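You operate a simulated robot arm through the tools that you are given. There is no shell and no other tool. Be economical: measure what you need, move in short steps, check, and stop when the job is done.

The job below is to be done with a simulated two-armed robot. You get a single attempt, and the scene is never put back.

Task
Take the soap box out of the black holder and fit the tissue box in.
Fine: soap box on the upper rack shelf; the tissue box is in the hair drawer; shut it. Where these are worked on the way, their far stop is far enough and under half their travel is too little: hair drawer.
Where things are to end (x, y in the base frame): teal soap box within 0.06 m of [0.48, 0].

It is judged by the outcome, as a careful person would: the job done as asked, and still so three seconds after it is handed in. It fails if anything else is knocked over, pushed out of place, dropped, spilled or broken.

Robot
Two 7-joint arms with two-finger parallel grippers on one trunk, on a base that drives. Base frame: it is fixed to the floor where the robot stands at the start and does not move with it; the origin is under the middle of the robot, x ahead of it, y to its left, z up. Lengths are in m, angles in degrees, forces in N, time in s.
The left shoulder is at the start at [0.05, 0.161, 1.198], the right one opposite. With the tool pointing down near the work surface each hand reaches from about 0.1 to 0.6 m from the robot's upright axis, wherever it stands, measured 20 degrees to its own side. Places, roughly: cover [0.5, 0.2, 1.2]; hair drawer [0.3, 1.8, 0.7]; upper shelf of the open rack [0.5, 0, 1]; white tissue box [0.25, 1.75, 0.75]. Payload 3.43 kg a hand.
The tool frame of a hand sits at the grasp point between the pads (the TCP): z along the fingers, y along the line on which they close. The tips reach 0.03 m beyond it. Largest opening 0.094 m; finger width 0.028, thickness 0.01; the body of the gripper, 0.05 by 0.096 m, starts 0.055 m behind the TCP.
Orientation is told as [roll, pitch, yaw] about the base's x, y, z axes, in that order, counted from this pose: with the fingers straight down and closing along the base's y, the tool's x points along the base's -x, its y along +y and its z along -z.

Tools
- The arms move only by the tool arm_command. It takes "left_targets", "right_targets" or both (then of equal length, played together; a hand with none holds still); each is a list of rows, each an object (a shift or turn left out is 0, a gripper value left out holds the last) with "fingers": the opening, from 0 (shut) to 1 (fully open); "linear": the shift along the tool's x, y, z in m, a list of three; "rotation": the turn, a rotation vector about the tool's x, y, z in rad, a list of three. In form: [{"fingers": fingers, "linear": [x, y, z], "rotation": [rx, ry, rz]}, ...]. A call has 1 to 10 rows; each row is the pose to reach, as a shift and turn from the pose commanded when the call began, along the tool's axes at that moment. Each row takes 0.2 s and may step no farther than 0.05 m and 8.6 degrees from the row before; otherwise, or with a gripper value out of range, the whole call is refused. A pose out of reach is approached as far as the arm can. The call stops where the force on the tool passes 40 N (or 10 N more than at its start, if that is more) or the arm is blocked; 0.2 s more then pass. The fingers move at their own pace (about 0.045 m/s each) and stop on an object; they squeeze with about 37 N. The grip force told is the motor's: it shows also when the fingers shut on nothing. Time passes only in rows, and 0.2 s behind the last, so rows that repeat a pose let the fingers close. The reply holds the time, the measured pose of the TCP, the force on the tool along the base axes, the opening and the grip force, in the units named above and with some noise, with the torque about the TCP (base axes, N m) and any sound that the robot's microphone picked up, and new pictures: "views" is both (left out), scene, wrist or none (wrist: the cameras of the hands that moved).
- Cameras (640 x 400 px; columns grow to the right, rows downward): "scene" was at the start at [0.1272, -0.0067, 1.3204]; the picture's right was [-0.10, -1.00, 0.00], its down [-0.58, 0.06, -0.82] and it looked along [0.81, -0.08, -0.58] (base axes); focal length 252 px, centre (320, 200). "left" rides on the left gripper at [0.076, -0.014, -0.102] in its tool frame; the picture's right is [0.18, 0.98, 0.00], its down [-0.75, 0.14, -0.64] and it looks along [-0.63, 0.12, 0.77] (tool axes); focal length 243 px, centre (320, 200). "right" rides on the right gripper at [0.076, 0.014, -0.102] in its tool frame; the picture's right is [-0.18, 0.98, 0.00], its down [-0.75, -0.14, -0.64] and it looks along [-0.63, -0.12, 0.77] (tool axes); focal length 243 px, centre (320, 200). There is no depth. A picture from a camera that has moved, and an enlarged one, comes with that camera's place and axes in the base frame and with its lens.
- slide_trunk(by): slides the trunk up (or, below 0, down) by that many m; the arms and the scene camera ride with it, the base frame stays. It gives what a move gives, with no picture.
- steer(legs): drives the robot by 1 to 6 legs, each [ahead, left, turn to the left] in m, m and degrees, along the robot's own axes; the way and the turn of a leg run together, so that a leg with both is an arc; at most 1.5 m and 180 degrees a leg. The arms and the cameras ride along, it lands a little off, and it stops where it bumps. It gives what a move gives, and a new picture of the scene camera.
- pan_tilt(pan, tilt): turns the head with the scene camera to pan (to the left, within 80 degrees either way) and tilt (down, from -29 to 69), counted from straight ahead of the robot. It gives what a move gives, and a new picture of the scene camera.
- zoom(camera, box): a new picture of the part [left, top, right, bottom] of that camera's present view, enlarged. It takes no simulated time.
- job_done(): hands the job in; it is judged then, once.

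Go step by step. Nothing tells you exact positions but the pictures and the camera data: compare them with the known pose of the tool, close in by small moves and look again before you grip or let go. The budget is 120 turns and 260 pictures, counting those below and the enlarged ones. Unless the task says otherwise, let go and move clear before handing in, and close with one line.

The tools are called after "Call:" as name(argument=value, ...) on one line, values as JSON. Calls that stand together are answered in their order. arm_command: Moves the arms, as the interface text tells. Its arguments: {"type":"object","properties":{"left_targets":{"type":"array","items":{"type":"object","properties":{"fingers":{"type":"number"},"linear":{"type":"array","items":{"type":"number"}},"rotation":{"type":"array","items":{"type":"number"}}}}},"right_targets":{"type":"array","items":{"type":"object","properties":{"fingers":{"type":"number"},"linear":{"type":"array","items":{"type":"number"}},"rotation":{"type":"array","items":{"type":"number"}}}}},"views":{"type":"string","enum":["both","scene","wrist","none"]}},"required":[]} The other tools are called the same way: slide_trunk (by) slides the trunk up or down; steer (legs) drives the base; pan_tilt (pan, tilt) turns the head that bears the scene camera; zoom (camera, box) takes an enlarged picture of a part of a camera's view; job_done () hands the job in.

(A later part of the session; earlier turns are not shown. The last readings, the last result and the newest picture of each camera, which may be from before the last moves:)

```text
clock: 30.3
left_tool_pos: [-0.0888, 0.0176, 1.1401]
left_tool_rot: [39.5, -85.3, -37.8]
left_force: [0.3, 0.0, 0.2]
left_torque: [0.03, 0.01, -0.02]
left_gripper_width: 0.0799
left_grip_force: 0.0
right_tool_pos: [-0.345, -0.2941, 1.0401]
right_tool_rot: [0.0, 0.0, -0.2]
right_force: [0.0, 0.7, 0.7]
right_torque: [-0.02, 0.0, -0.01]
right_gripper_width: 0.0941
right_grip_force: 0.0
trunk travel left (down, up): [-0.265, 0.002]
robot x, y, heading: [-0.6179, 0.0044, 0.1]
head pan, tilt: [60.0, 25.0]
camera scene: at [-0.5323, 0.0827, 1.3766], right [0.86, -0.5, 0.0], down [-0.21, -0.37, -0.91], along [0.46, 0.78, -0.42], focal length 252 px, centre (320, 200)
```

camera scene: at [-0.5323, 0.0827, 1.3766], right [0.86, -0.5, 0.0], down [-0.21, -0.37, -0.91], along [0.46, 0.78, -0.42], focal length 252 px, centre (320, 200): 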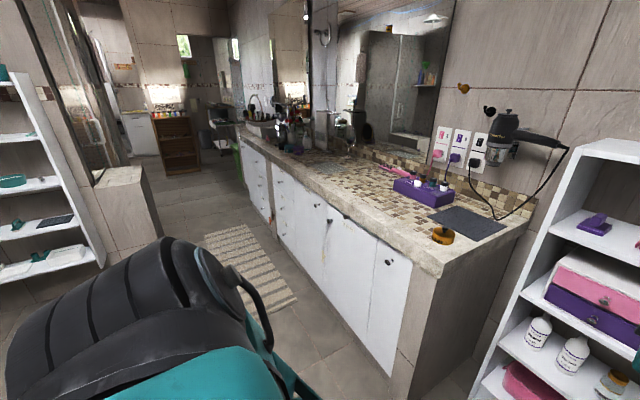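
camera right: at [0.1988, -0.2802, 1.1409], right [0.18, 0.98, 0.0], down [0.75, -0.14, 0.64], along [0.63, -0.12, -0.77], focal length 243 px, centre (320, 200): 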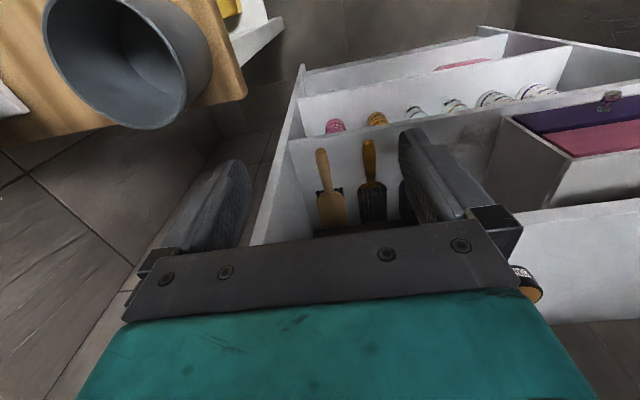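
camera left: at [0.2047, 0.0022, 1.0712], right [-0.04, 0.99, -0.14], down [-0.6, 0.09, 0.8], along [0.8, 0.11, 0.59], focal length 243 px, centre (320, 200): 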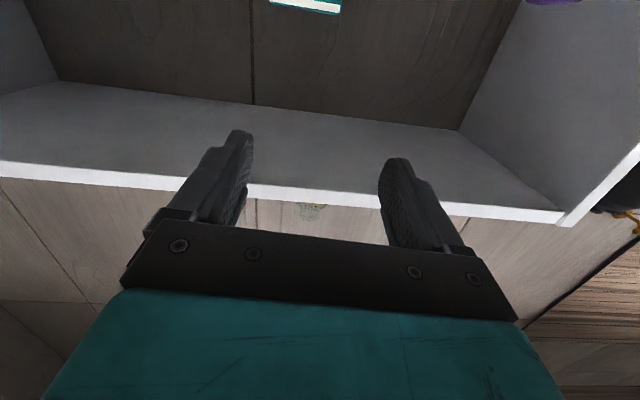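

The soap box stands safely on the shelf. The drawers are further left in the vanity front, so I strafe left along it.

Call:
steer(legs=[[0, 1.2, 0]])

Call:
pan_tilt(pan=30, tilt=40)

```text
clock: 36.4
left_tool_pos: [-0.0945, 1.2191, 1.1409]
left_tool_rot: [39.0, -85.4, -36.7]
left_force: [0.4, -0.1, 0.4]
left_torque: [0.03, 0.01, -0.01]
left_gripper_width: 0.0798
left_grip_force: 0.1
right_tool_pos: [-0.3455, 0.9046, 1.0392]
right_tool_rot: [0.0, 0.0, 0.5]
right_force: [0.2, 0.6, 0.1]
right_torque: [-0.01, 0.01, -0.01]
right_gripper_width: 0.0941
right_grip_force: 0.2
trunk travel left (down, up): [-0.265, 0.002]
robot x, y, heading: [-0.6215, 1.2, 0.5]
head pan, tilt: [60.0, 25.0]
camera scene: at [-0.5397, 1.279, 1.3766], right [0.87, -0.49, 0.0], down [-0.21, -0.37, -0.91], along [0.44, 0.79, -0.42], focal length 252 px, centre (320, 200)
```

scene: 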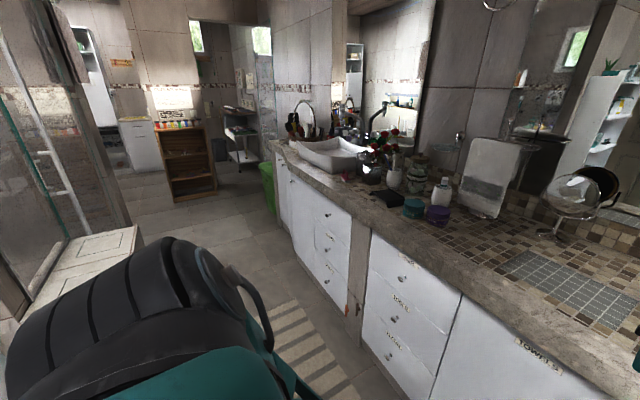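

```text
clock: 37.3
left_tool_pos: [-0.0959, 1.2201, 1.1415]
left_tool_rot: [39.7, -85.4, -37.3]
left_force: [0.7, -0.2, 0.1]
left_torque: [-0.01, 0.0, -0.05]
left_gripper_width: 0.0798
left_grip_force: 0.0
right_tool_pos: [-0.3461, 0.9049, 1.0397]
right_tool_rot: [-0.1, 0.0, 0.7]
right_force: [0.6, 0.5, 0.3]
right_torque: [-0.01, 0.02, 0.01]
right_gripper_width: 0.0941
right_grip_force: 0.1
trunk travel left (down, up): [-0.265, 0.002]
robot x, y, heading: [-0.6253, 1.1961, 0.5]
head pan, tilt: [30.0, 40.0]
camera scene: at [-0.5117, 1.2419, 1.3534], right [0.51, -0.86, 0.0], down [-0.55, -0.33, -0.77], along [0.66, 0.39, -0.64], focal length 252 px, centre (320, 200)
```

scene: 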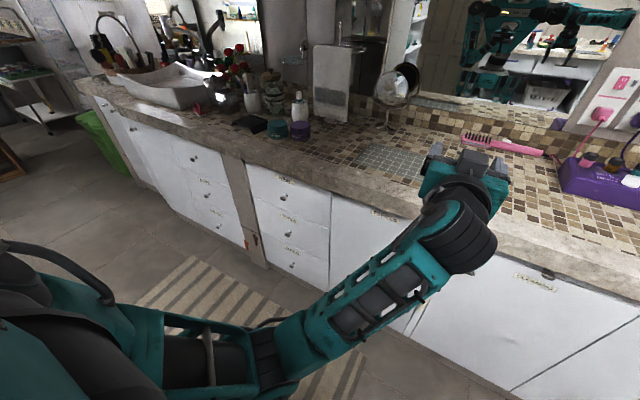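

Labelled drawers are in view, so I zoom in to read the labels.

Call:
zoom(camera="scene", box=[230, 150, 350, 225])

Call:
zoom(camera="scene", box=[160, 130, 340, 280])

```text
5.33 times, centred on (290, 188) of scene
camera zoom: at [-0.5117, 1.2419, 1.3534], right [0.51, -0.86, 0.0], down [-0.55, -0.33, -0.77], along [0.66, 0.39, -0.64], focal length 1347 px, centre (480, 267)
```

zoom: 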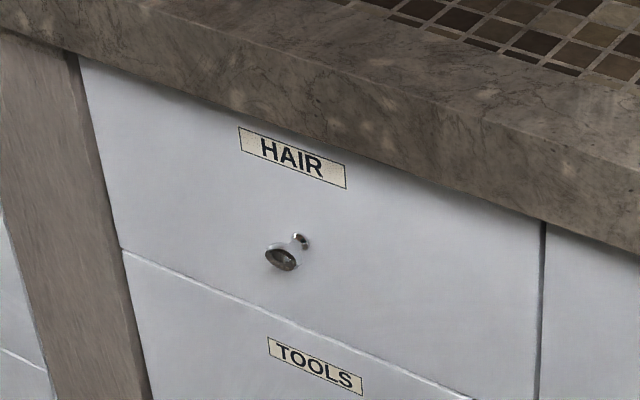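

```text
2.67 times, centred on (250, 205) of scene
camera zoom: at [-0.5117, 1.2419, 1.3534], right [0.51, -0.86, 0.0], down [-0.55, -0.33, -0.77], along [0.66, 0.39, -0.64], focal length 673 px, centre (507, 187)
```

zoom: 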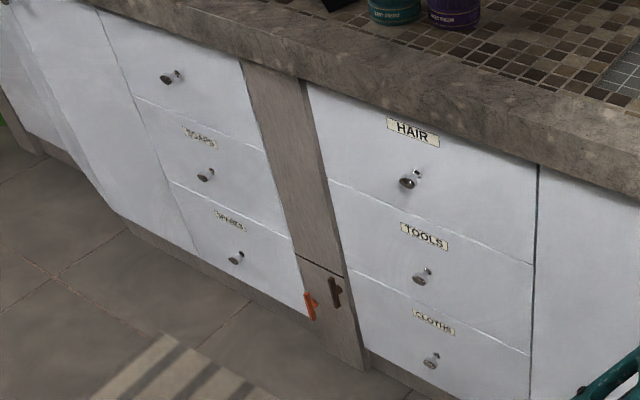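

The HAIR drawer is the top one, with its knob near y≈1.76, z≈0.72. I strafe left to about y=1.6 and lower the trunk.

Call:
steer(legs=[[0, 0.4, 0]])

Call:
slide_trunk(by=-0.2)

Call:
pan_tilt(pan=15, tilt=35)

```text
clock: 39.8
left_tool_pos: [-0.1003, 1.6168, 1.1408]
left_tool_rot: [39.2, -85.5, -36.6]
left_force: [0.0, -0.4, -0.8]
left_torque: [0.02, 0.0, -0.02]
left_gripper_width: 0.0799
left_grip_force: 0.1
right_tool_pos: [-0.3499, 1.3021, 1.0404]
right_tool_rot: [0.0, 0.0, 0.9]
right_force: [0.3, -0.1, 0.0]
right_torque: [-0.03, -0.03, 0.01]
right_gripper_width: 0.0939
right_grip_force: 0.0
trunk travel left (down, up): [-0.265, 0.002]
robot x, y, heading: [-0.6275, 1.5963, 1.0]
head pan, tilt: [30.0, 40.0]
camera scene: at [-0.5175, 1.6374, 1.3533], right [0.51, -0.86, 0.0], down [-0.55, -0.33, -0.77], along [0.66, 0.39, -0.64], focal length 252 px, centre (320, 200)
```

scene: 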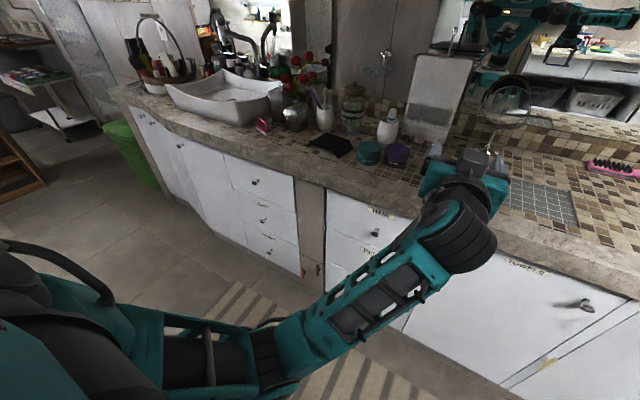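

```text
clock: 41.9
left_tool_pos: [-0.1016, 1.6171, 0.941]
left_tool_rot: [39.7, -85.6, -37.0]
left_force: [-0.4, 0.5, -0.5]
left_torque: [-0.01, 0.02, 0.0]
left_gripper_width: 0.08
left_grip_force: 0.1
right_tool_pos: [-0.351, 1.3003, 0.8389]
right_tool_rot: [0.0, 0.1, 0.9]
right_force: [0.1, 0.6, -0.9]
right_torque: [0.03, 0.0, 0.0]
right_gripper_width: 0.0941
right_grip_force: 0.0
trunk travel left (down, up): [-0.065, 0.202]
robot x, y, heading: [-0.629, 1.591, 1.0]
head pan, tilt: [30.0, 40.0]
```

```text
clock: 42.7
left_tool_pos: [-0.1017, 1.6164, 0.9404]
left_tool_rot: [39.6, -85.5, -36.9]
left_force: [-0.1, -0.2, -0.9]
left_torque: [0.01, 0.01, 0.01]
left_gripper_width: 0.0798
left_grip_force: 0.0
right_tool_pos: [-0.3499, 1.3014, 0.8385]
right_tool_rot: [0.0, 0.0, 0.9]
right_force: [-0.6, 0.1, -0.7]
right_torque: [0.03, -0.01, -0.01]
right_gripper_width: 0.094
right_grip_force: 0.0
trunk travel left (down, up): [-0.065, 0.202]
robot x, y, heading: [-0.6279, 1.5935, 0.9]
head pan, tilt: [15.0, 35.0]
camera scene: at [-0.5057, 1.6174, 1.1609], right [0.28, -0.96, 0.0], down [-0.55, -0.16, -0.82], along [0.79, 0.23, -0.57], focal length 252 px, centre (320, 200)
```

scene: 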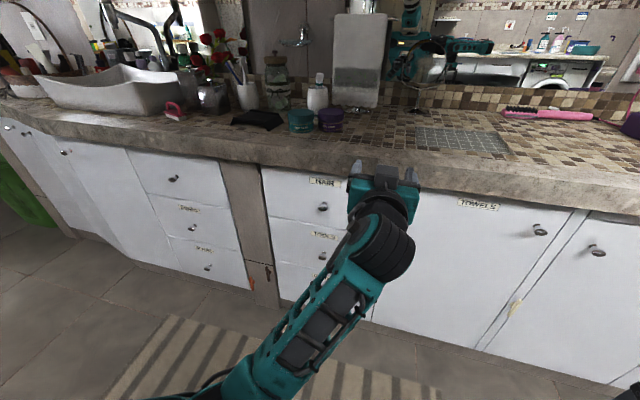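

Triangulating from three views, the knob is at about [0.115, 1.79, 0.685]. I bring the left hand level in front of it.

Call:
arm_command(left_targets=[{"linear": [0.033, 0.02, 0.005]}, {"linear": [0.066, 0.04, 0.01]}, {"linear": [0.099, 0.06, 0.015]}, {"linear": [0.132, 0.08, 0.025]}, {"linear": [0.165, 0.1, 0.035]}, {"linear": [0.198, 0.12, 0.045]}, {"linear": [0.231, 0.14, 0.06]}, {"linear": [0.258, 0.156, 0.08]}, {"linear": [0.258, 0.156, 0.08]}])

```text
clock: 43.8
left_tool_pos: [-0.0583, 1.7191, 0.8802]
left_tool_rot: [132.1, -82.1, -128.8]
left_force: [0.0, -0.1, 0.8]
left_torque: [0.0, 0.05, -0.02]
left_gripper_width: 0.0799
left_grip_force: 0.0
right_tool_pos: [-0.3502, 1.3011, 0.8396]
right_tool_rot: [0.1, 0.0, 0.9]
right_force: [-0.3, 0.7, -0.2]
right_torque: [-0.02, 0.0, -0.01]
right_gripper_width: 0.0941
right_grip_force: 0.0
trunk travel left (down, up): [-0.065, 0.202]
robot x, y, heading: [-0.6281, 1.5911, 0.9]
head pan, tilt: [15.0, 35.0]
stopped in row 5 (left hand): the arm was blocked; the commanded pose is now the measured one
camera scene: at [-0.5059, 1.6171, 1.1609], right [0.27, -0.96, 0.0], down [-0.55, -0.16, -0.82], along [0.79, 0.23, -0.57], focal length 252 px, centre (320, 200)
camera left: at [-0.1533, 1.7075, 0.7938], right [-0.04, 1.0, -0.08], down [-0.71, 0.03, 0.7], along [0.7, 0.09, 0.71], focal length 243 px, centre (320, 200)
```

scene: 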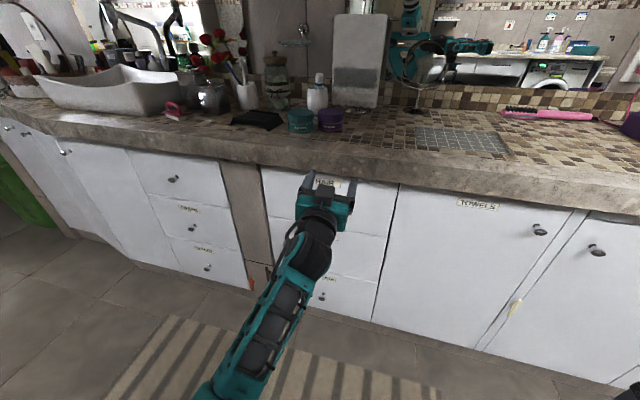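
left: 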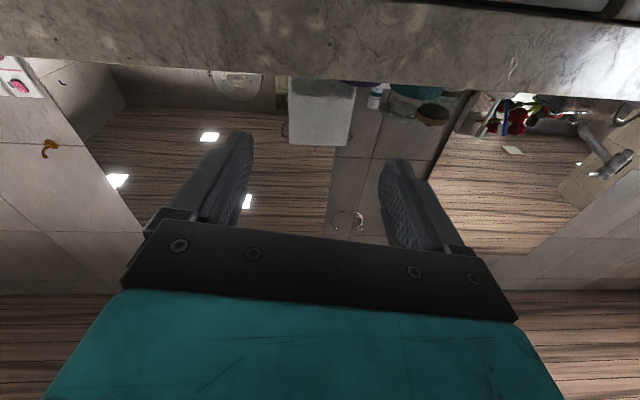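

The arm hit a limit with the elbow hanging low and the fingers slightly upward. I will retreat and tilt the fingers down to get back to a natural configuration.

Call:
arm_command(left_targets=[{"linear": [-0.02, 0, -0.02], "rotation": [0, 0.13, 0]}, {"linear": [-0.03, 0, -0.04], "rotation": [0, 0.26, 0]}, {"linear": [-0.04, 0, -0.06], "rotation": [0, 0.39, 0]}, {"linear": [-0.05, 0, -0.08], "rotation": [0, 0.52, 0]}, {"linear": [-0.05, 0, -0.1], "rotation": [0, 0.65, 0]}, {"linear": [-0.05, 0, -0.12], "rotation": [0, 0.78, 0]}, {"linear": [-0.05, 0, -0.14], "rotation": [0, 0.91, 0]}, {"linear": [-0.05, 0, -0.15], "rotation": [0, 1.04, 0]}, {"linear": [-0.05, 0, -0.15], "rotation": [0, 1.04, 0]}])

```text
clock: 44.8
left_tool_pos: [-0.1393, 1.7492, 0.9074]
left_tool_rot: [33.7, -61.7, -24.1]
left_force: [0.1, 0.4, 1.0]
left_torque: [0.0, -0.01, 0.02]
left_gripper_width: 0.08
left_grip_force: 0.1
right_tool_pos: [-0.3508, 1.3013, 0.8393]
right_tool_rot: [0.0, 0.1, 0.8]
right_force: [-0.7, -0.4, -0.3]
right_torque: [0.01, 0.02, -0.02]
right_gripper_width: 0.0938
right_grip_force: 0.1
trunk travel left (down, up): [-0.065, 0.202]
robot x, y, heading: [-0.6303, 1.5905, 0.9]
head pan, tilt: [15.0, 35.0]
stopped in row 5 (left hand): the arm was blocked; the commanded pose is now the measured one
camera scene: at [-0.5056, 1.6174, 1.1609], right [0.27, -0.96, 0.0], down [-0.55, -0.16, -0.82], along [0.79, 0.23, -0.57], focal length 252 px, centre (320, 200)
camera left: at [-0.2631, 1.73, 0.8775], right [-0.18, 0.98, 0.1], down [-0.26, -0.14, 0.95], along [0.95, 0.15, 0.28], focal length 243 px, centre (320, 200)
```

scene: 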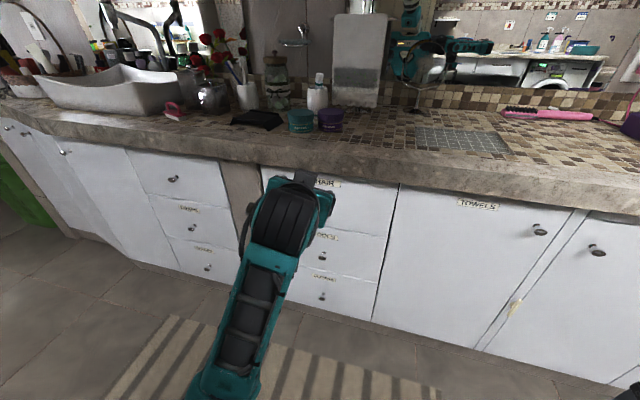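
left: 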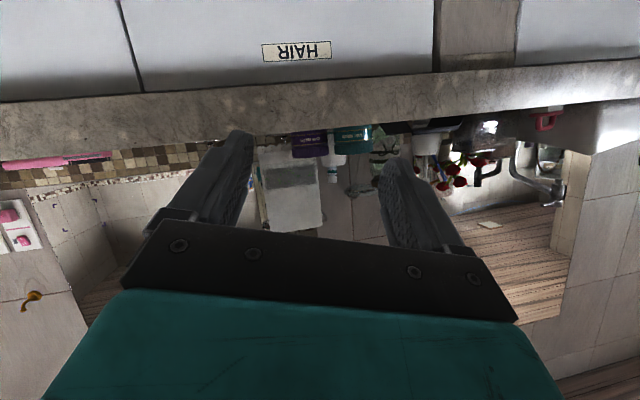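

It is recovering. I retreat more slowly while squaring the tool to a level, forward-facing attitude.

Call:
arm_command(left_targets=[{"linear": [-0.002, -0.004, -0.02], "rotation": [0.03, -0.027, -0.033]}, {"linear": [-0.004, -0.008, -0.04], "rotation": [0.06, -0.055, -0.066]}, {"linear": [-0.006, -0.012, -0.06], "rotation": [0.09, -0.082, -0.1]}, {"linear": [-0.008, -0.016, -0.08], "rotation": [0.12, -0.11, -0.134]}, {"linear": [-0.01, -0.02, -0.1], "rotation": [0.15, -0.135, -0.167]}, {"linear": [-0.01, -0.024, -0.12], "rotation": [0.193, -0.173, -0.214]}, {"linear": [-0.01, -0.024, -0.12], "rotation": [0.193, -0.173, -0.214]}])

```text
clock: 45.9
left_tool_pos: [-0.1953, 1.7347, 0.9923]
left_tool_rot: [54.3, -75.3, -47.7]
left_force: [-0.5, 0.5, 0.2]
left_torque: [0.0, 0.01, -0.01]
left_gripper_width: 0.0798
left_grip_force: 0.1
left hand out of reach, approached as far as the arm can: row 5
right_tool_pos: [-0.3494, 1.3012, 0.8388]
right_tool_rot: [-0.1, 0.2, 0.9]
right_force: [0.0, 0.0, 0.1]
right_torque: [0.01, -0.01, -0.02]
right_gripper_width: 0.094
right_grip_force: 0.0
trunk travel left (down, up): [-0.065, 0.202]
robot x, y, heading: [-0.6331, 1.5896, 0.9]
head pan, tilt: [15.0, 35.0]
stopped in row 5 (left hand): the arm was blocked; the commanded pose is now the measured one
camera scene: at [-0.5055, 1.6174, 1.1608], right [0.27, -0.96, 0.0], down [-0.55, -0.16, -0.82], along [0.79, 0.23, -0.57], focal length 252 px, centre (320, 200)
camera left: at [-0.3072, 1.7221, 0.931], right [-0.13, 0.99, 0.02], down [-0.52, -0.09, 0.85], along [0.85, 0.1, 0.52], focal length 243 px, centre (320, 200)
```

scene: 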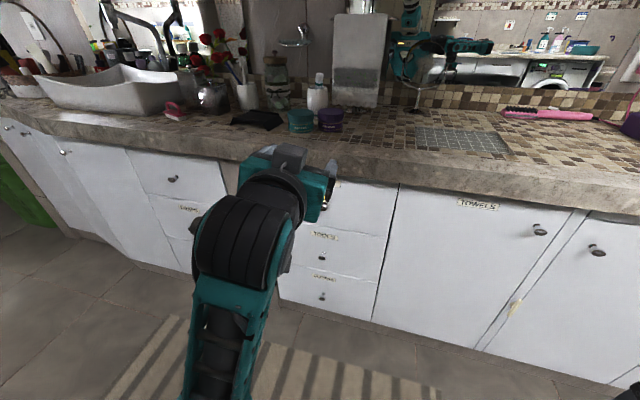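
left: 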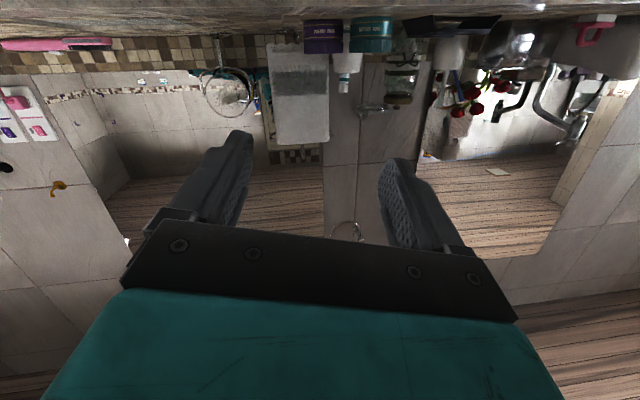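

The arm keeps hitting a joint limit in this elbow-down posture. I turn the tool towards pointing down at a comfortable place to recover a normal posture.

Call:
arm_command(left_targets=[{"linear": [0.006, 0.004, -0.006], "rotation": [0, 0.1, 0]}, {"linear": [0.012, 0.008, -0.012], "rotation": [0, 0.2, 0]}, {"linear": [0.018, 0.012, -0.018], "rotation": [0, 0.3, 0]}, {"linear": [0.024, 0.016, -0.024], "rotation": [0, 0.4, 0]}, {"linear": [0.03, 0.02, -0.03], "rotation": [0, 0.5, 0]}, {"linear": [0.036, 0.024, -0.036], "rotation": [0, 0.6, 0]}, {"linear": [0.042, 0.03, -0.042], "rotation": [0, 0.7, 0]}, {"linear": [0.048, 0.034, -0.048], "rotation": [0, 0.8, 0]}, {"linear": [0.054, 0.038, -0.054], "rotation": [0, 0.9, 0]}, {"linear": [0.06, 0.043, -0.062], "rotation": [0, 1.0, 0]}], views="scene")

```text
clock: 46.8
left_tool_pos: [-0.2168, 1.7753, 0.9754]
left_tool_rot: [37.7, -57.9, -24.1]
left_force: [-0.1, -0.5, -0.4]
left_torque: [0.0, 0.0, -0.01]
left_gripper_width: 0.0797
left_grip_force: 0.0
right_tool_pos: [-0.3502, 1.3004, 0.8388]
right_tool_rot: [0.0, 0.0, 0.8]
right_force: [0.4, 0.1, -0.2]
right_torque: [-0.02, 0.05, -0.01]
right_gripper_width: 0.094
right_grip_force: 0.0
trunk travel left (down, up): [-0.065, 0.202]
robot x, y, heading: [-0.632, 1.5908, 1.2]
head pan, tilt: [15.0, 35.0]
stopped in row 4 (left hand): the arm was blocked; the commanded pose is now the measured one
camera scene: at [-0.5057, 1.6174, 1.1609], right [0.27, -0.96, 0.0], down [-0.55, -0.16, -0.82], along [0.79, 0.23, -0.57], focal length 252 px, centre (320, 200)
```

scene: 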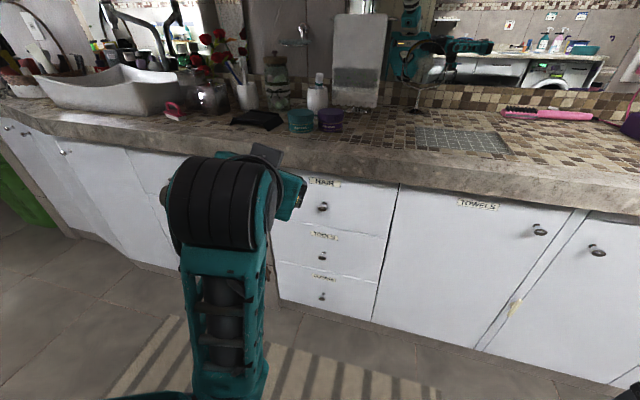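

It moves each time before stopping, so I keep turning toward tool-down in gentler steps.

Call:
arm_command(left_targets=[{"linear": [0, 0, 0], "rotation": [0.02, 0.05, 0]}, {"linear": [0.007, 0.002, 0], "rotation": [0.04, 0.11, 0]}, {"linear": [0.014, 0.004, 0], "rotation": [0.06, 0.17, 0]}, {"linear": [0.021, 0.006, 0], "rotation": [0.08, 0.23, 0]}, {"linear": [0.028, 0.008, 0], "rotation": [0.1, 0.29, 0]}, {"linear": [0.035, 0.01, 0], "rotation": [0.12, 0.35, 0]}, {"linear": [0.042, 0.012, 0], "rotation": [0.14, 0.4, 0]}, {"linear": [0.05, 0.014, 0], "rotation": [0.16, 0.46, 0]}, {"linear": [0.056, 0.016, -0.005], "rotation": [0.18, 0.52, 0]}, {"linear": [0.06, 0.018, -0.01], "rotation": [0.2, 0.58, 0]}], views="scene")

```text
clock: 49.0
left_tool_pos: [-0.2014, 1.8154, 0.9078]
left_tool_rot: [16.0, -37.2, -6.7]
left_force: [0.1, 0.0, -0.1]
left_torque: [0.01, 0.04, 0.0]
left_gripper_width: 0.0797
left_grip_force: 0.0
left hand out of reach, approached as far as the arm can: row 5, 6, 7, 8, 9, 10
right_tool_pos: [-0.3512, 1.3012, 0.8384]
right_tool_rot: [0.1, 0.1, 0.8]
right_force: [0.1, 0.2, -0.7]
right_torque: [0.03, 0.01, 0.01]
right_gripper_width: 0.0941
right_grip_force: 0.0
trunk travel left (down, up): [-0.065, 0.202]
robot x, y, heading: [-0.6258, 1.5947, 0.7]
head pan, tilt: [15.0, 35.0]
stopped in row 10 (left hand): the arm was blocked; the commanded pose is now the measured one
camera scene: at [-0.5057, 1.6173, 1.1609], right [0.27, -0.96, 0.0], down [-0.55, -0.16, -0.82], along [0.79, 0.23, -0.57], focal length 252 px, centre (320, 200)
```

scene: 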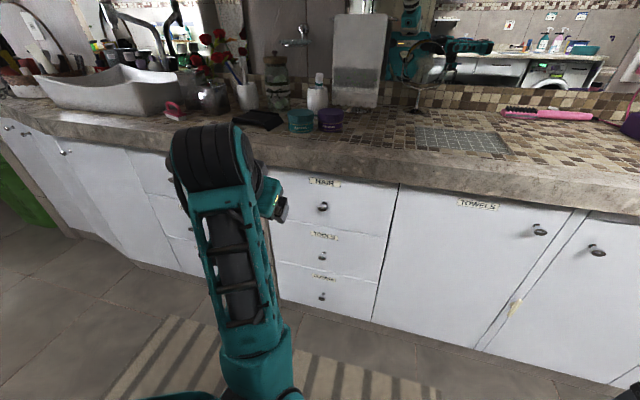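

The left arm's elbow now hangs low, but the right arm is still in its good starting posture. I strafe left so that the right arm can work the drawer.

Call:
steer(legs=[[0, 0.36, 0]])

Call:
pan_tilt(pan=-10, tilt=40)

```text
clock: 51.0
left_tool_pos: [-0.2053, 2.1059, 0.908]
left_tool_rot: [15.8, -37.2, -6.4]
left_force: [-0.1, -0.4, 0.3]
left_torque: [-0.01, -0.01, -0.04]
left_gripper_width: 0.08
left_grip_force: 0.0
right_tool_pos: [-0.3527, 1.5927, 0.8398]
right_tool_rot: [0.1, 0.0, 1.0]
right_force: [0.1, -0.4, 0.1]
right_torque: [-0.03, 0.0, -0.01]
right_gripper_width: 0.094
right_grip_force: 0.1
trunk travel left (down, up): [-0.065, 0.202]
robot x, y, heading: [-0.6285, 1.8788, 0.8]
head pan, tilt: [15.0, 35.0]
stopped in leg 1: the robot was blocked; the commanded pose is now the measured one
camera scene: at [-0.5083, 1.9084, 1.1609], right [0.28, -0.96, 0.0], down [-0.55, -0.16, -0.82], along [0.79, 0.23, -0.57], focal length 252 px, centre (320, 200)
```

scene: 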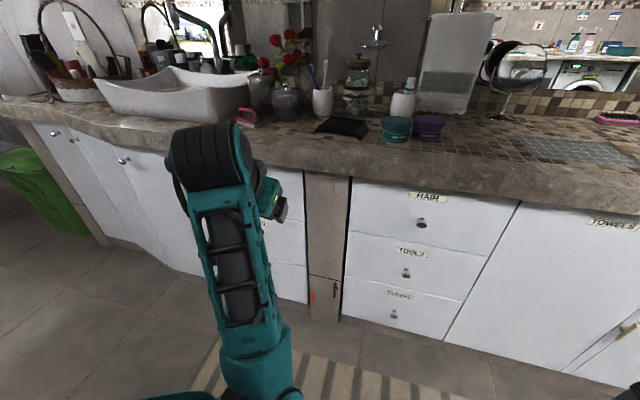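

```text
clock: 51.9
left_tool_pos: [-0.2043, 2.107, 0.9073]
left_tool_rot: [15.8, -37.2, -6.5]
left_force: [-0.4, 0.1, -0.4]
left_torque: [-0.02, 0.03, 0.0]
left_gripper_width: 0.08
left_grip_force: 0.0
right_tool_pos: [-0.3524, 1.5909, 0.84]
right_tool_rot: [0.1, 0.0, 0.9]
right_force: [0.8, -0.1, 0.0]
right_torque: [0.01, 0.01, 0.03]
right_gripper_width: 0.094
right_grip_force: 0.0
trunk travel left (down, up): [-0.065, 0.202]
robot x, y, heading: [-0.6311, 1.8779, 1.0]
head pan, tilt: [-10.0, 40.0]
camera scene: at [-0.5088, 1.8706, 1.1533], right [-0.16, -0.99, 0.0], down [-0.63, 0.1, -0.77], along [0.76, -0.12, -0.64], focal length 252 px, centre (320, 200)
```

scene: 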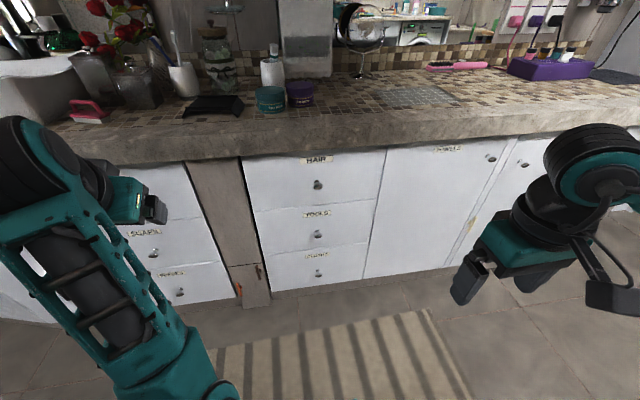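

The base was stopped by something on the left, so I look there before going on.

Call:
pan_tilt(pan=80, tilt=55)

Call:
pan_tilt(pan=80, tilt=20)

```text
clock: 53.5
left_tool_pos: [-0.2053, 2.108, 0.9085]
left_tool_rot: [15.9, -37.2, -6.4]
left_force: [0.0, 0.0, 0.1]
left_torque: [0.01, 0.0, 0.01]
left_gripper_width: 0.0801
left_grip_force: 0.1
right_tool_pos: [-0.354, 1.5919, 0.8401]
right_tool_rot: [0.1, 0.0, 0.9]
right_force: [-0.5, -0.3, -0.2]
right_torque: [-0.01, 0.0, -0.03]
right_gripper_width: 0.094
right_grip_force: 0.0
trunk travel left (down, up): [-0.065, 0.202]
robot x, y, heading: [-0.6377, 1.8817, 1.1]
head pan, tilt: [80.0, 55.0]
camera scene: at [-0.5815, 1.9551, 1.1326], right [0.99, -0.16, 0.0], down [-0.13, -0.81, -0.57], along [0.09, 0.57, -0.82], focal length 252 px, centre (320, 200)
```

scene: 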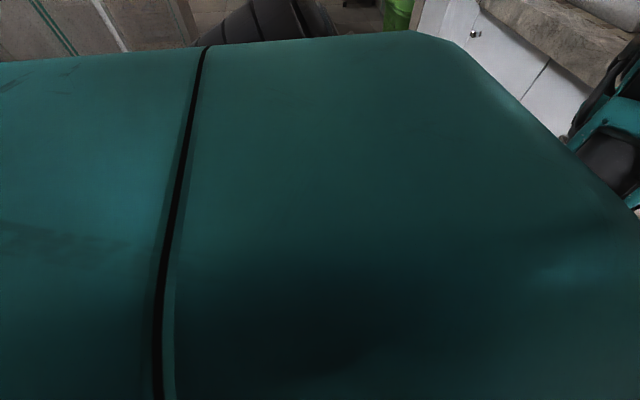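

```text
clock: 54.6
left_tool_pos: [-0.2048, 2.107, 0.909]
left_tool_rot: [15.8, -37.0, -6.3]
left_force: [0.3, -0.3, 0.2]
left_torque: [-0.01, 0.01, 0.02]
left_gripper_width: 0.0799
left_grip_force: 0.0
right_tool_pos: [-0.3528, 1.5916, 0.8397]
right_tool_rot: [0.1, -0.1, 0.9]
right_force: [0.2, 0.1, -0.9]
right_torque: [-0.02, 0.0, 0.0]
right_gripper_width: 0.0936
right_grip_force: 0.2
trunk travel left (down, up): [-0.065, 0.202]
robot x, y, heading: [-0.6319, 1.8819, 0.8]
head pan, tilt: [80.0, 20.0]
camera scene: at [-0.5782, 1.9759, 1.1847], right [0.99, -0.16, 0.0], down [-0.05, -0.34, -0.94], along [0.15, 0.93, -0.34], focal length 252 px, centre (320, 200)
```

scene: 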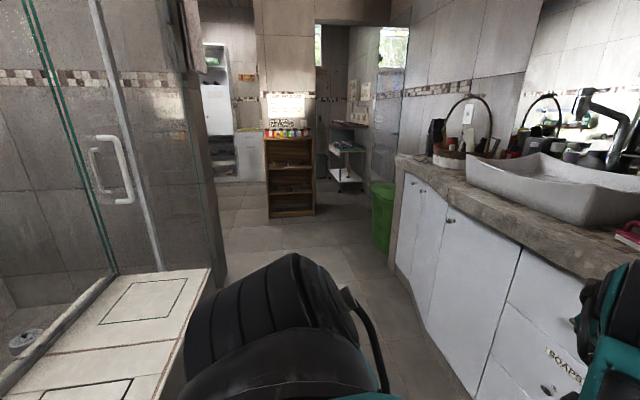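

It was the tiled half-wall, a fixed structure, and nothing was disturbed. I ease off to the right a little, then bring the right hand tilted forward in front of the HAIR knob, at about [0.115, 1.78, 0.69].

Call:
steer(legs=[[0, -0.04, 0]])

Call:
pan_tilt(pan=0, tilt=40)

Call:
arm_command(right_targets=[{"linear": [-0.033, 0.023, 0], "rotation": [0, -0.1, 0]}, {"linear": [-0.066, 0.046, 0.0], "rotation": [0, -0.21, 0]}, {"linear": [-0.1, 0.07, 0.0], "rotation": [0, -0.32, 0]}, {"linear": [-0.133, 0.094, 0.01], "rotation": [0, -0.43, 0]}, {"linear": [-0.166, 0.118, 0.02], "rotation": [0, -0.54, 0]}, {"linear": [-0.2, 0.142, 0.03], "rotation": [0, -0.65, 0]}, {"linear": [-0.233, 0.166, 0.04], "rotation": [0, -0.75, 0]}, {"linear": [-0.266, 0.19, 0.05], "rotation": [0, -0.86, 0]}, {"linear": [-0.3, 0.21, 0.06], "rotation": [0, -0.96, 0]}, {"linear": [-0.32, 0.228, 0.08], "rotation": [0, -0.96, 0]}])

```text
clock: 55.4
left_tool_pos: [-0.2039, 2.0666, 0.9074]
left_tool_rot: [15.8, -37.1, -6.4]
left_force: [0.1, -1.0, 0.3]
left_torque: [0.01, 0.02, -0.02]
left_gripper_width: 0.08
left_grip_force: 0.0
right_tool_pos: [-0.3523, 1.5528, 0.8384]
right_tool_rot: [0.1, 0.0, 1.0]
right_force: [-0.7, 1.0, 0.5]
right_torque: [0.0, 0.0, 0.02]
right_gripper_width: 0.094
right_grip_force: 0.1
trunk travel left (down, up): [-0.065, 0.202]
robot x, y, heading: [-0.6334, 1.8456, 1.1]
head pan, tilt: [80.0, 20.0]
camera scene: at [-0.5775, 1.9363, 1.1848], right [0.99, -0.16, 0.0], down [-0.05, -0.34, -0.94], along [0.15, 0.93, -0.34], focal length 252 px, centre (320, 200)
```

scene: 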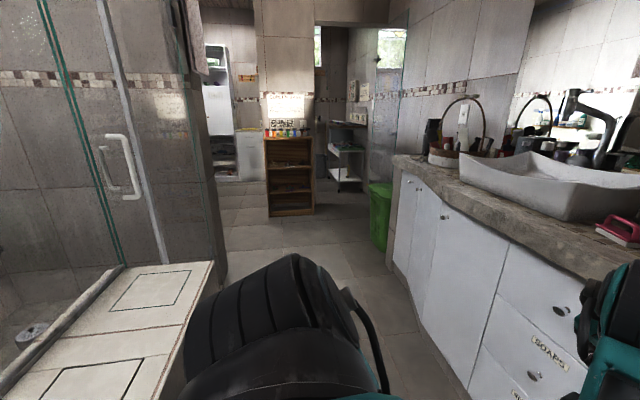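

```text
clock: 57.0
left_tool_pos: [-0.2038, 2.0683, 0.9083]
left_tool_rot: [15.8, -37.2, -6.5]
left_force: [0.8, -0.4, 0.1]
left_torque: [-0.01, -0.01, -0.01]
left_gripper_width: 0.08
left_grip_force: 0.1
right_tool_pos: [-0.3521, 1.5522, 0.8388]
right_tool_rot: [0.2, -0.1, 1.0]
right_force: [0.2, -0.5, -0.4]
right_torque: [-0.03, 0.0, 0.04]
right_gripper_width: 0.0941
right_grip_force: 0.1
trunk travel left (down, up): [-0.065, 0.202]
robot x, y, heading: [-0.634, 1.8375, 1.1]
head pan, tilt: [0.0, 40.0]
camera scene: at [-0.5072, 1.846, 1.1533], right [0.02, -1.0, 0.0], down [-0.64, -0.01, -0.77], along [0.77, 0.01, -0.64], focal length 252 px, centre (320, 200)
```

scene: 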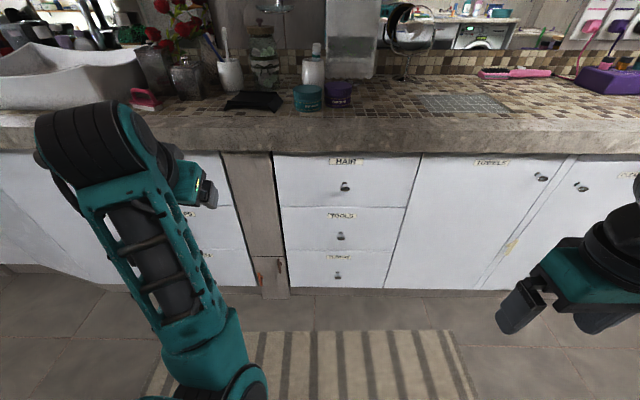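

```text
clock: 59.2
left_tool_pos: [-0.2042, 2.0674, 0.9084]
left_tool_rot: [15.8, -37.2, -6.5]
left_force: [0.9, -0.1, -0.3]
left_torque: [-0.03, 0.0, 0.0]
left_gripper_width: 0.0799
left_grip_force: 0.0
right_tool_pos: [-0.0372, 1.7867, 0.7589]
right_tool_rot: [0.1, -55.1, 0.7]
right_force: [-0.1, -0.4, 0.6]
right_torque: [-0.01, 0.02, -0.02]
right_gripper_width: 0.0936
right_grip_force: 0.1
trunk travel left (down, up): [-0.065, 0.202]
robot x, y, heading: [-0.632, 1.8406, 1.0]
head pan, tilt: [0.0, 40.0]
camera scene: at [-0.5071, 1.846, 1.1533], right [0.02, -1.0, 0.0], down [-0.64, -0.01, -0.77], along [0.77, 0.01, -0.64], focal length 252 px, centre (320, 200)
camera right: at [-0.165, 1.7991, 0.7538], right [0.09, 0.98, 0.15], down [-0.09, -0.14, 0.99], along [0.99, -0.1, 0.08], focal length 243 px, centre (320, 200)
```

scene: 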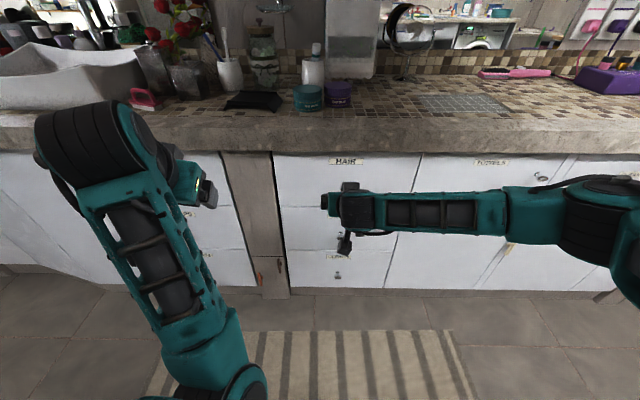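
right: 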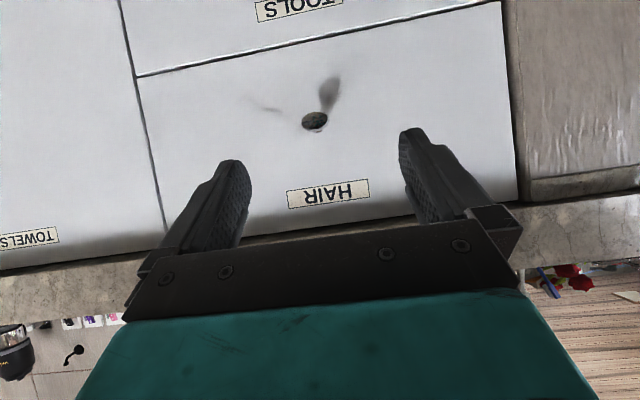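

The right hand is well placed; two views put the knob at about [0.118, 1.779, 0.687]. I approach most of the way and look.

Call:
arm_command(right_targets=[{"linear": [-0.01, -0.003, 0.04]}, {"linear": [-0.02, -0.006, 0.08]}, {"linear": [-0.027, -0.008, 0.12]}, {"linear": [-0.027, -0.008, 0.12]}])

```text
clock: 60.2
left_tool_pos: [-0.2039, 2.0675, 0.9091]
left_tool_rot: [15.9, -37.0, -6.6]
left_force: [0.3, -0.5, -0.8]
left_torque: [0.01, 0.0, -0.01]
left_gripper_width: 0.0798
left_grip_force: 0.1
right_tool_pos: [0.077, 1.7803, 0.7131]
right_tool_rot: [0.1, -55.0, 0.9]
right_force: [0.0, 0.5, 0.5]
right_torque: [-0.03, -0.05, -0.03]
right_gripper_width: 0.094
right_grip_force: 0.0
trunk travel left (down, up): [-0.065, 0.202]
robot x, y, heading: [-0.6288, 1.8402, 1.2]
head pan, tilt: [0.0, 40.0]
camera scene: at [-0.5071, 1.846, 1.1533], right [0.02, -1.0, 0.0], down [-0.64, -0.01, -0.77], along [0.77, 0.01, -0.64], focal length 252 px, centre (320, 200)
camera right: at [-0.0503, 1.7924, 0.7086], right [0.09, 0.98, 0.15], down [-0.09, -0.14, 0.99], along [0.99, -0.1, 0.08], focal length 243 px, centre (320, 200)
```

scene: 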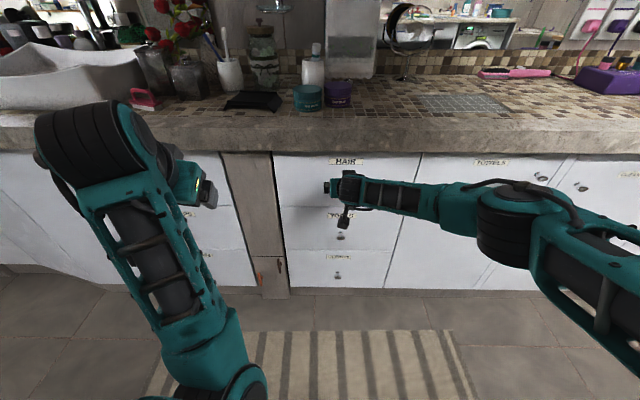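
right: 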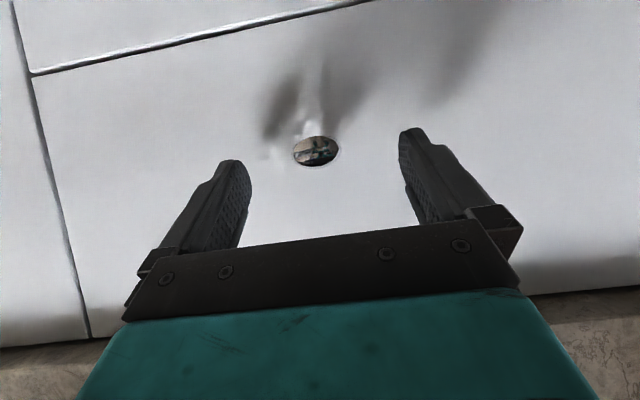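

The knob is centred between the fingers. I go the last 2.7 cm and close on it.

Call:
arm_command(right_targets=[{"linear": [0.001, 0, 0.014]}, {"linear": [0.001, 0, 0.028]}, {"linear": [0.001, 0, 0.028], "fingers": 0.0}, {"linear": [0.001, 0, 0.028], "fingers": 0.0}, {"linear": [0.001, 0, 0.028], "fingers": 0.0}, {"linear": [0.001, 0, 0.028], "fingers": 0.0}, {"linear": [0.001, 0, 0.028], "fingers": 0.0}, {"linear": [0.001, 0, 0.028], "fingers": 0.0}])

```text
clock: 60.7
left_tool_pos: [-0.2076, 2.0668, 0.9093]
left_tool_rot: [15.8, -37.3, -6.6]
left_force: [0.3, -0.2, 0.3]
left_torque: [0.03, 0.02, 0.04]
left_gripper_width: 0.0798
left_grip_force: 0.0
right_tool_pos: [0.0901, 1.7827, 0.6989]
right_tool_rot: [0.6, -54.6, 0.4]
right_force: [-22.6, 0.8, 8.9]
right_torque: [-0.42, -0.14, -1.08]
right_gripper_width: 0.0933
right_grip_force: 0.2
trunk travel left (down, up): [-0.065, 0.202]
robot x, y, heading: [-0.6317, 1.8445, 1.0]
head pan, tilt: [0.0, 40.0]
stopped in row 2 (right hand): the force on the tool passed its limit (the readings are from after the stop); the commanded pose is now the measured one
camera scene: at [-0.5104, 1.8459, 1.1538], right [0.02, -1.0, 0.0], down [-0.64, -0.01, -0.77], along [0.77, 0.01, -0.64], focal length 252 px, centre (320, 200)
camera right: at [-0.0389, 1.7953, 0.6954], right [0.09, 0.98, 0.15], down [-0.08, -0.15, 0.99], along [0.99, -0.11, 0.07], focal length 243 px, centre (320, 200)
```

scene: 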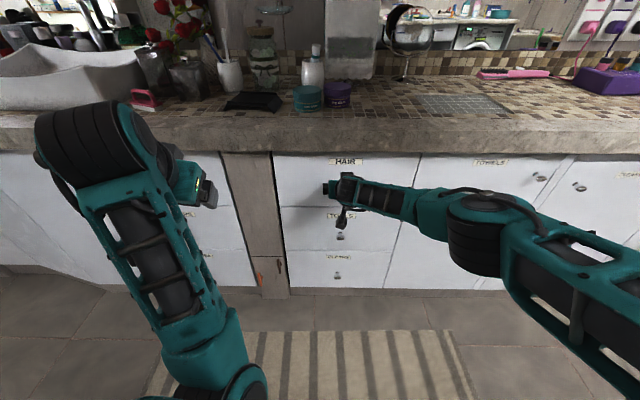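
right: 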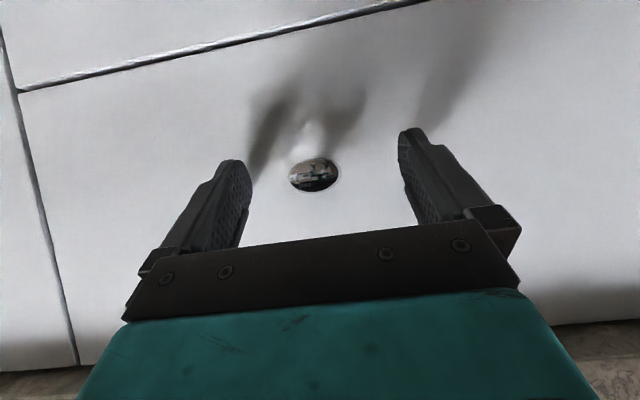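

The tips touch the drawer face at x≈0.123 and the knob is already between the pads. I back off 4 mm and close.

Call:
arm_command(right_targets=[{"linear": [0.0, -0.003, -0.004]}, {"linear": [0.0, -0.003, -0.004], "fingers": 0.0}, {"linear": [0.0, -0.003, -0.004], "fingers": 0.0}, {"linear": [0.0, -0.003, -0.004], "fingers": 0.0}, {"linear": [0.0, -0.003, -0.004], "fingers": 0.0}, {"linear": [0.0, -0.003, -0.004], "fingers": 0.0}, {"linear": [0.0, -0.003, -0.004], "fingers": 0.0}], views="wrist")

```text
clock: 62.3
left_tool_pos: [-0.2037, 2.0667, 0.9088]
left_tool_rot: [15.9, -37.3, -6.6]
left_force: [0.0, -0.2, -0.6]
left_torque: [-0.01, -0.02, 0.05]
left_gripper_width: 0.0798
left_grip_force: 0.0
right_tool_pos: [0.0884, 1.78, 0.7016]
right_tool_rot: [0.4, -54.7, 0.5]
right_force: [2.1, 5.3, 1.4]
right_torque: [0.05, -0.53, 0.23]
right_gripper_width: 0.0335
right_grip_force: 45.4
trunk travel left (down, up): [-0.065, 0.202]
robot x, y, heading: [-0.6329, 1.8436, 0.6]
head pan, tilt: [0.0, 40.0]
camera right: at [-0.0391, 1.7919, 0.6973], right [0.09, 0.98, 0.15], down [-0.08, -0.15, 0.99], along [0.99, -0.1, 0.07], focal length 243 px, centre (320, 200)
```

right: 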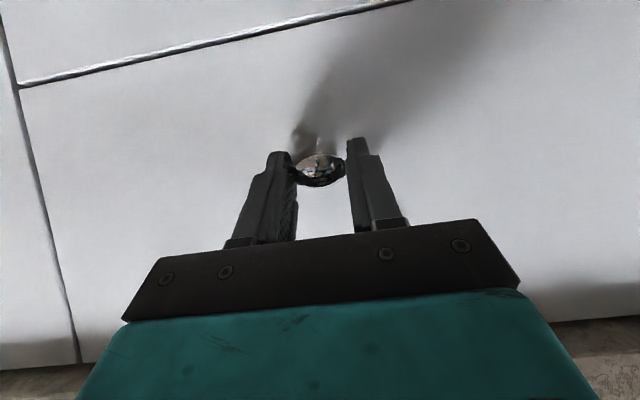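

The knob is held. I pull straight back.

Call:
arm_command(right_targets=[{"linear": [0.0115, 0, -0.0163]}, {"linear": [0.0231, 0, -0.0326]}, {"linear": [0.0405, 0, -0.0571]}, {"linear": [0.0578, 0, -0.0816]}, {"linear": [0.075, 0, -0.106]}, {"linear": [0.0925, 0, -0.1306]}, {"linear": [0.104, 0, -0.147]}, {"linear": [0.104, 0, -0.147]}])

```text
clock: 64.1
left_tool_pos: [-0.2041, 2.0687, 0.9075]
left_tool_rot: [15.7, -37.2, -6.5]
left_force: [1.2, -0.7, -0.3]
left_torque: [0.03, 0.04, -0.03]
left_gripper_width: 0.0801
left_grip_force: 0.1
right_tool_pos: [-0.0919, 1.7794, 0.7006]
right_tool_rot: [0.8, -54.5, 0.4]
right_force: [-1.5, 25.5, -0.8]
right_torque: [0.5, -0.63, 0.23]
right_gripper_width: 0.0332
right_grip_force: 44.7
trunk travel left (down, up): [-0.065, 0.202]
robot x, y, heading: [-0.6333, 1.8436, 1.2]
head pan, tilt: [0.0, 40.0]
camera scene: at [-0.5078, 1.8474, 1.1533], right [0.02, -1.0, 0.0], down [-0.64, -0.01, -0.77], along [0.77, 0.01, -0.64], focal length 252 px, centre (320, 200)
camera right: at [-0.2202, 1.7913, 0.6979], right [0.09, 0.98, 0.16], down [-0.08, -0.15, 0.99], along [0.99, -0.1, 0.07], focal length 243 px, centre (320, 200)
```

scene: 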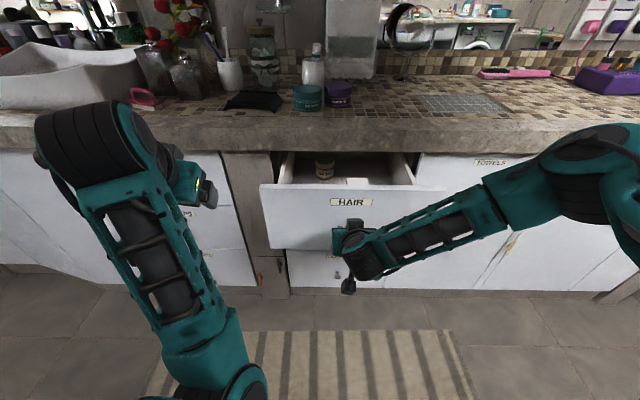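
right: 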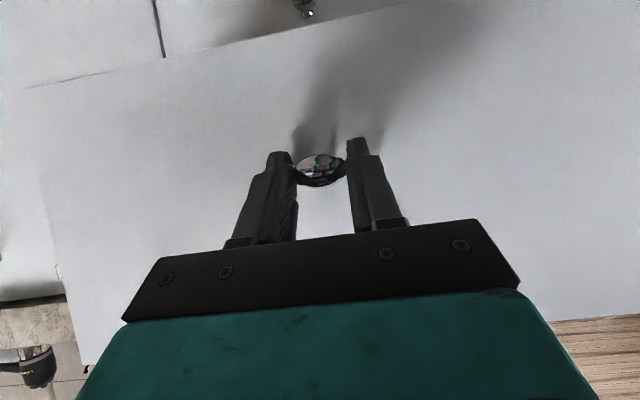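

The drawer slides and is open by about 0.18 m. I relieve the side force and pull further toward its stop.

Call:
arm_command(right_targets=[{"linear": [0.0115, 0.004, -0.0163]}, {"linear": [0.0231, 0.005, -0.0326]}, {"linear": [0.0347, 0.005, -0.0489]}, {"linear": [0.0462, 0.005, -0.0652]}, {"linear": [0.0578, 0.005, -0.0816]}, {"linear": [0.0694, 0.005, -0.098]}, {"linear": [0.081, 0.005, -0.114]}], views="scene")

```text
clock: 65.7
left_tool_pos: [-0.2055, 2.0675, 0.9088]
left_tool_rot: [15.8, -37.2, -6.5]
left_force: [-0.1, 0.1, 0.4]
left_torque: [0.0, 0.02, -0.01]
left_gripper_width: 0.08
left_grip_force: 0.1
right_tool_pos: [-0.2305, 1.7792, 0.7014]
right_tool_rot: [0.2, -54.6, 0.4]
right_force: [-0.8, 12.5, 8.9]
right_torque: [0.28, 0.66, 0.2]
right_gripper_width: 0.0333
right_grip_force: 44.8
trunk travel left (down, up): [-0.065, 0.202]
robot x, y, heading: [-0.6318, 1.8401, 0.9]
head pan, tilt: [0.0, 40.0]
camera scene: at [-0.508, 1.8465, 1.1535], right [0.02, -1.0, 0.0], down [-0.64, -0.01, -0.77], along [0.77, 0.01, -0.64], focal length 252 px, centre (320, 200)
```

scene: 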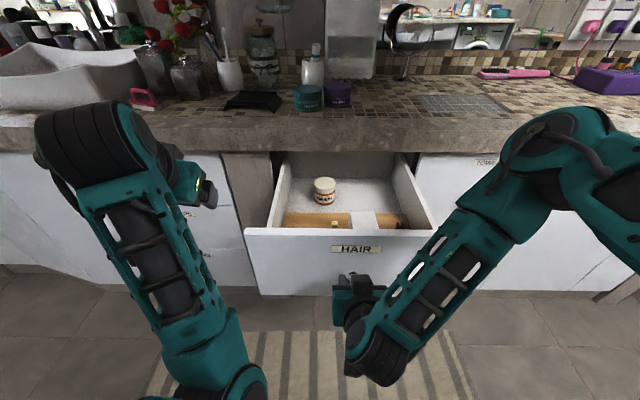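

It is open by about 0.32 m and things are visible inside, so I zoom in.

Call:
zoom(camera="scene", box=[240, 140, 440, 265])

```text
3.20 times, centred on (340, 202) of scene
camera zoom: at [-0.508, 1.8465, 1.1535], right [0.02, -1.0, 0.0], down [-0.64, -0.01, -0.77], along [0.77, 0.01, -0.64], focal length 808 px, centre (256, 192)
```

zoom: 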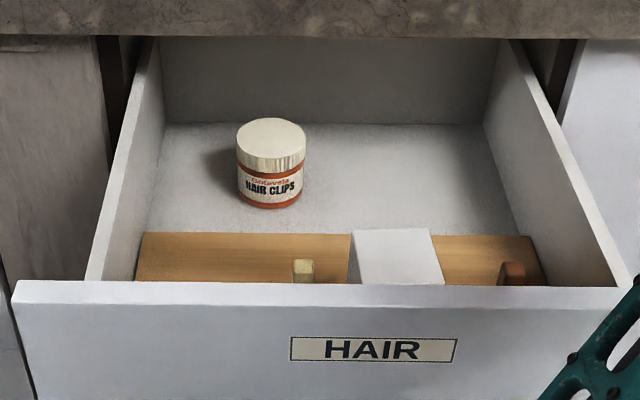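

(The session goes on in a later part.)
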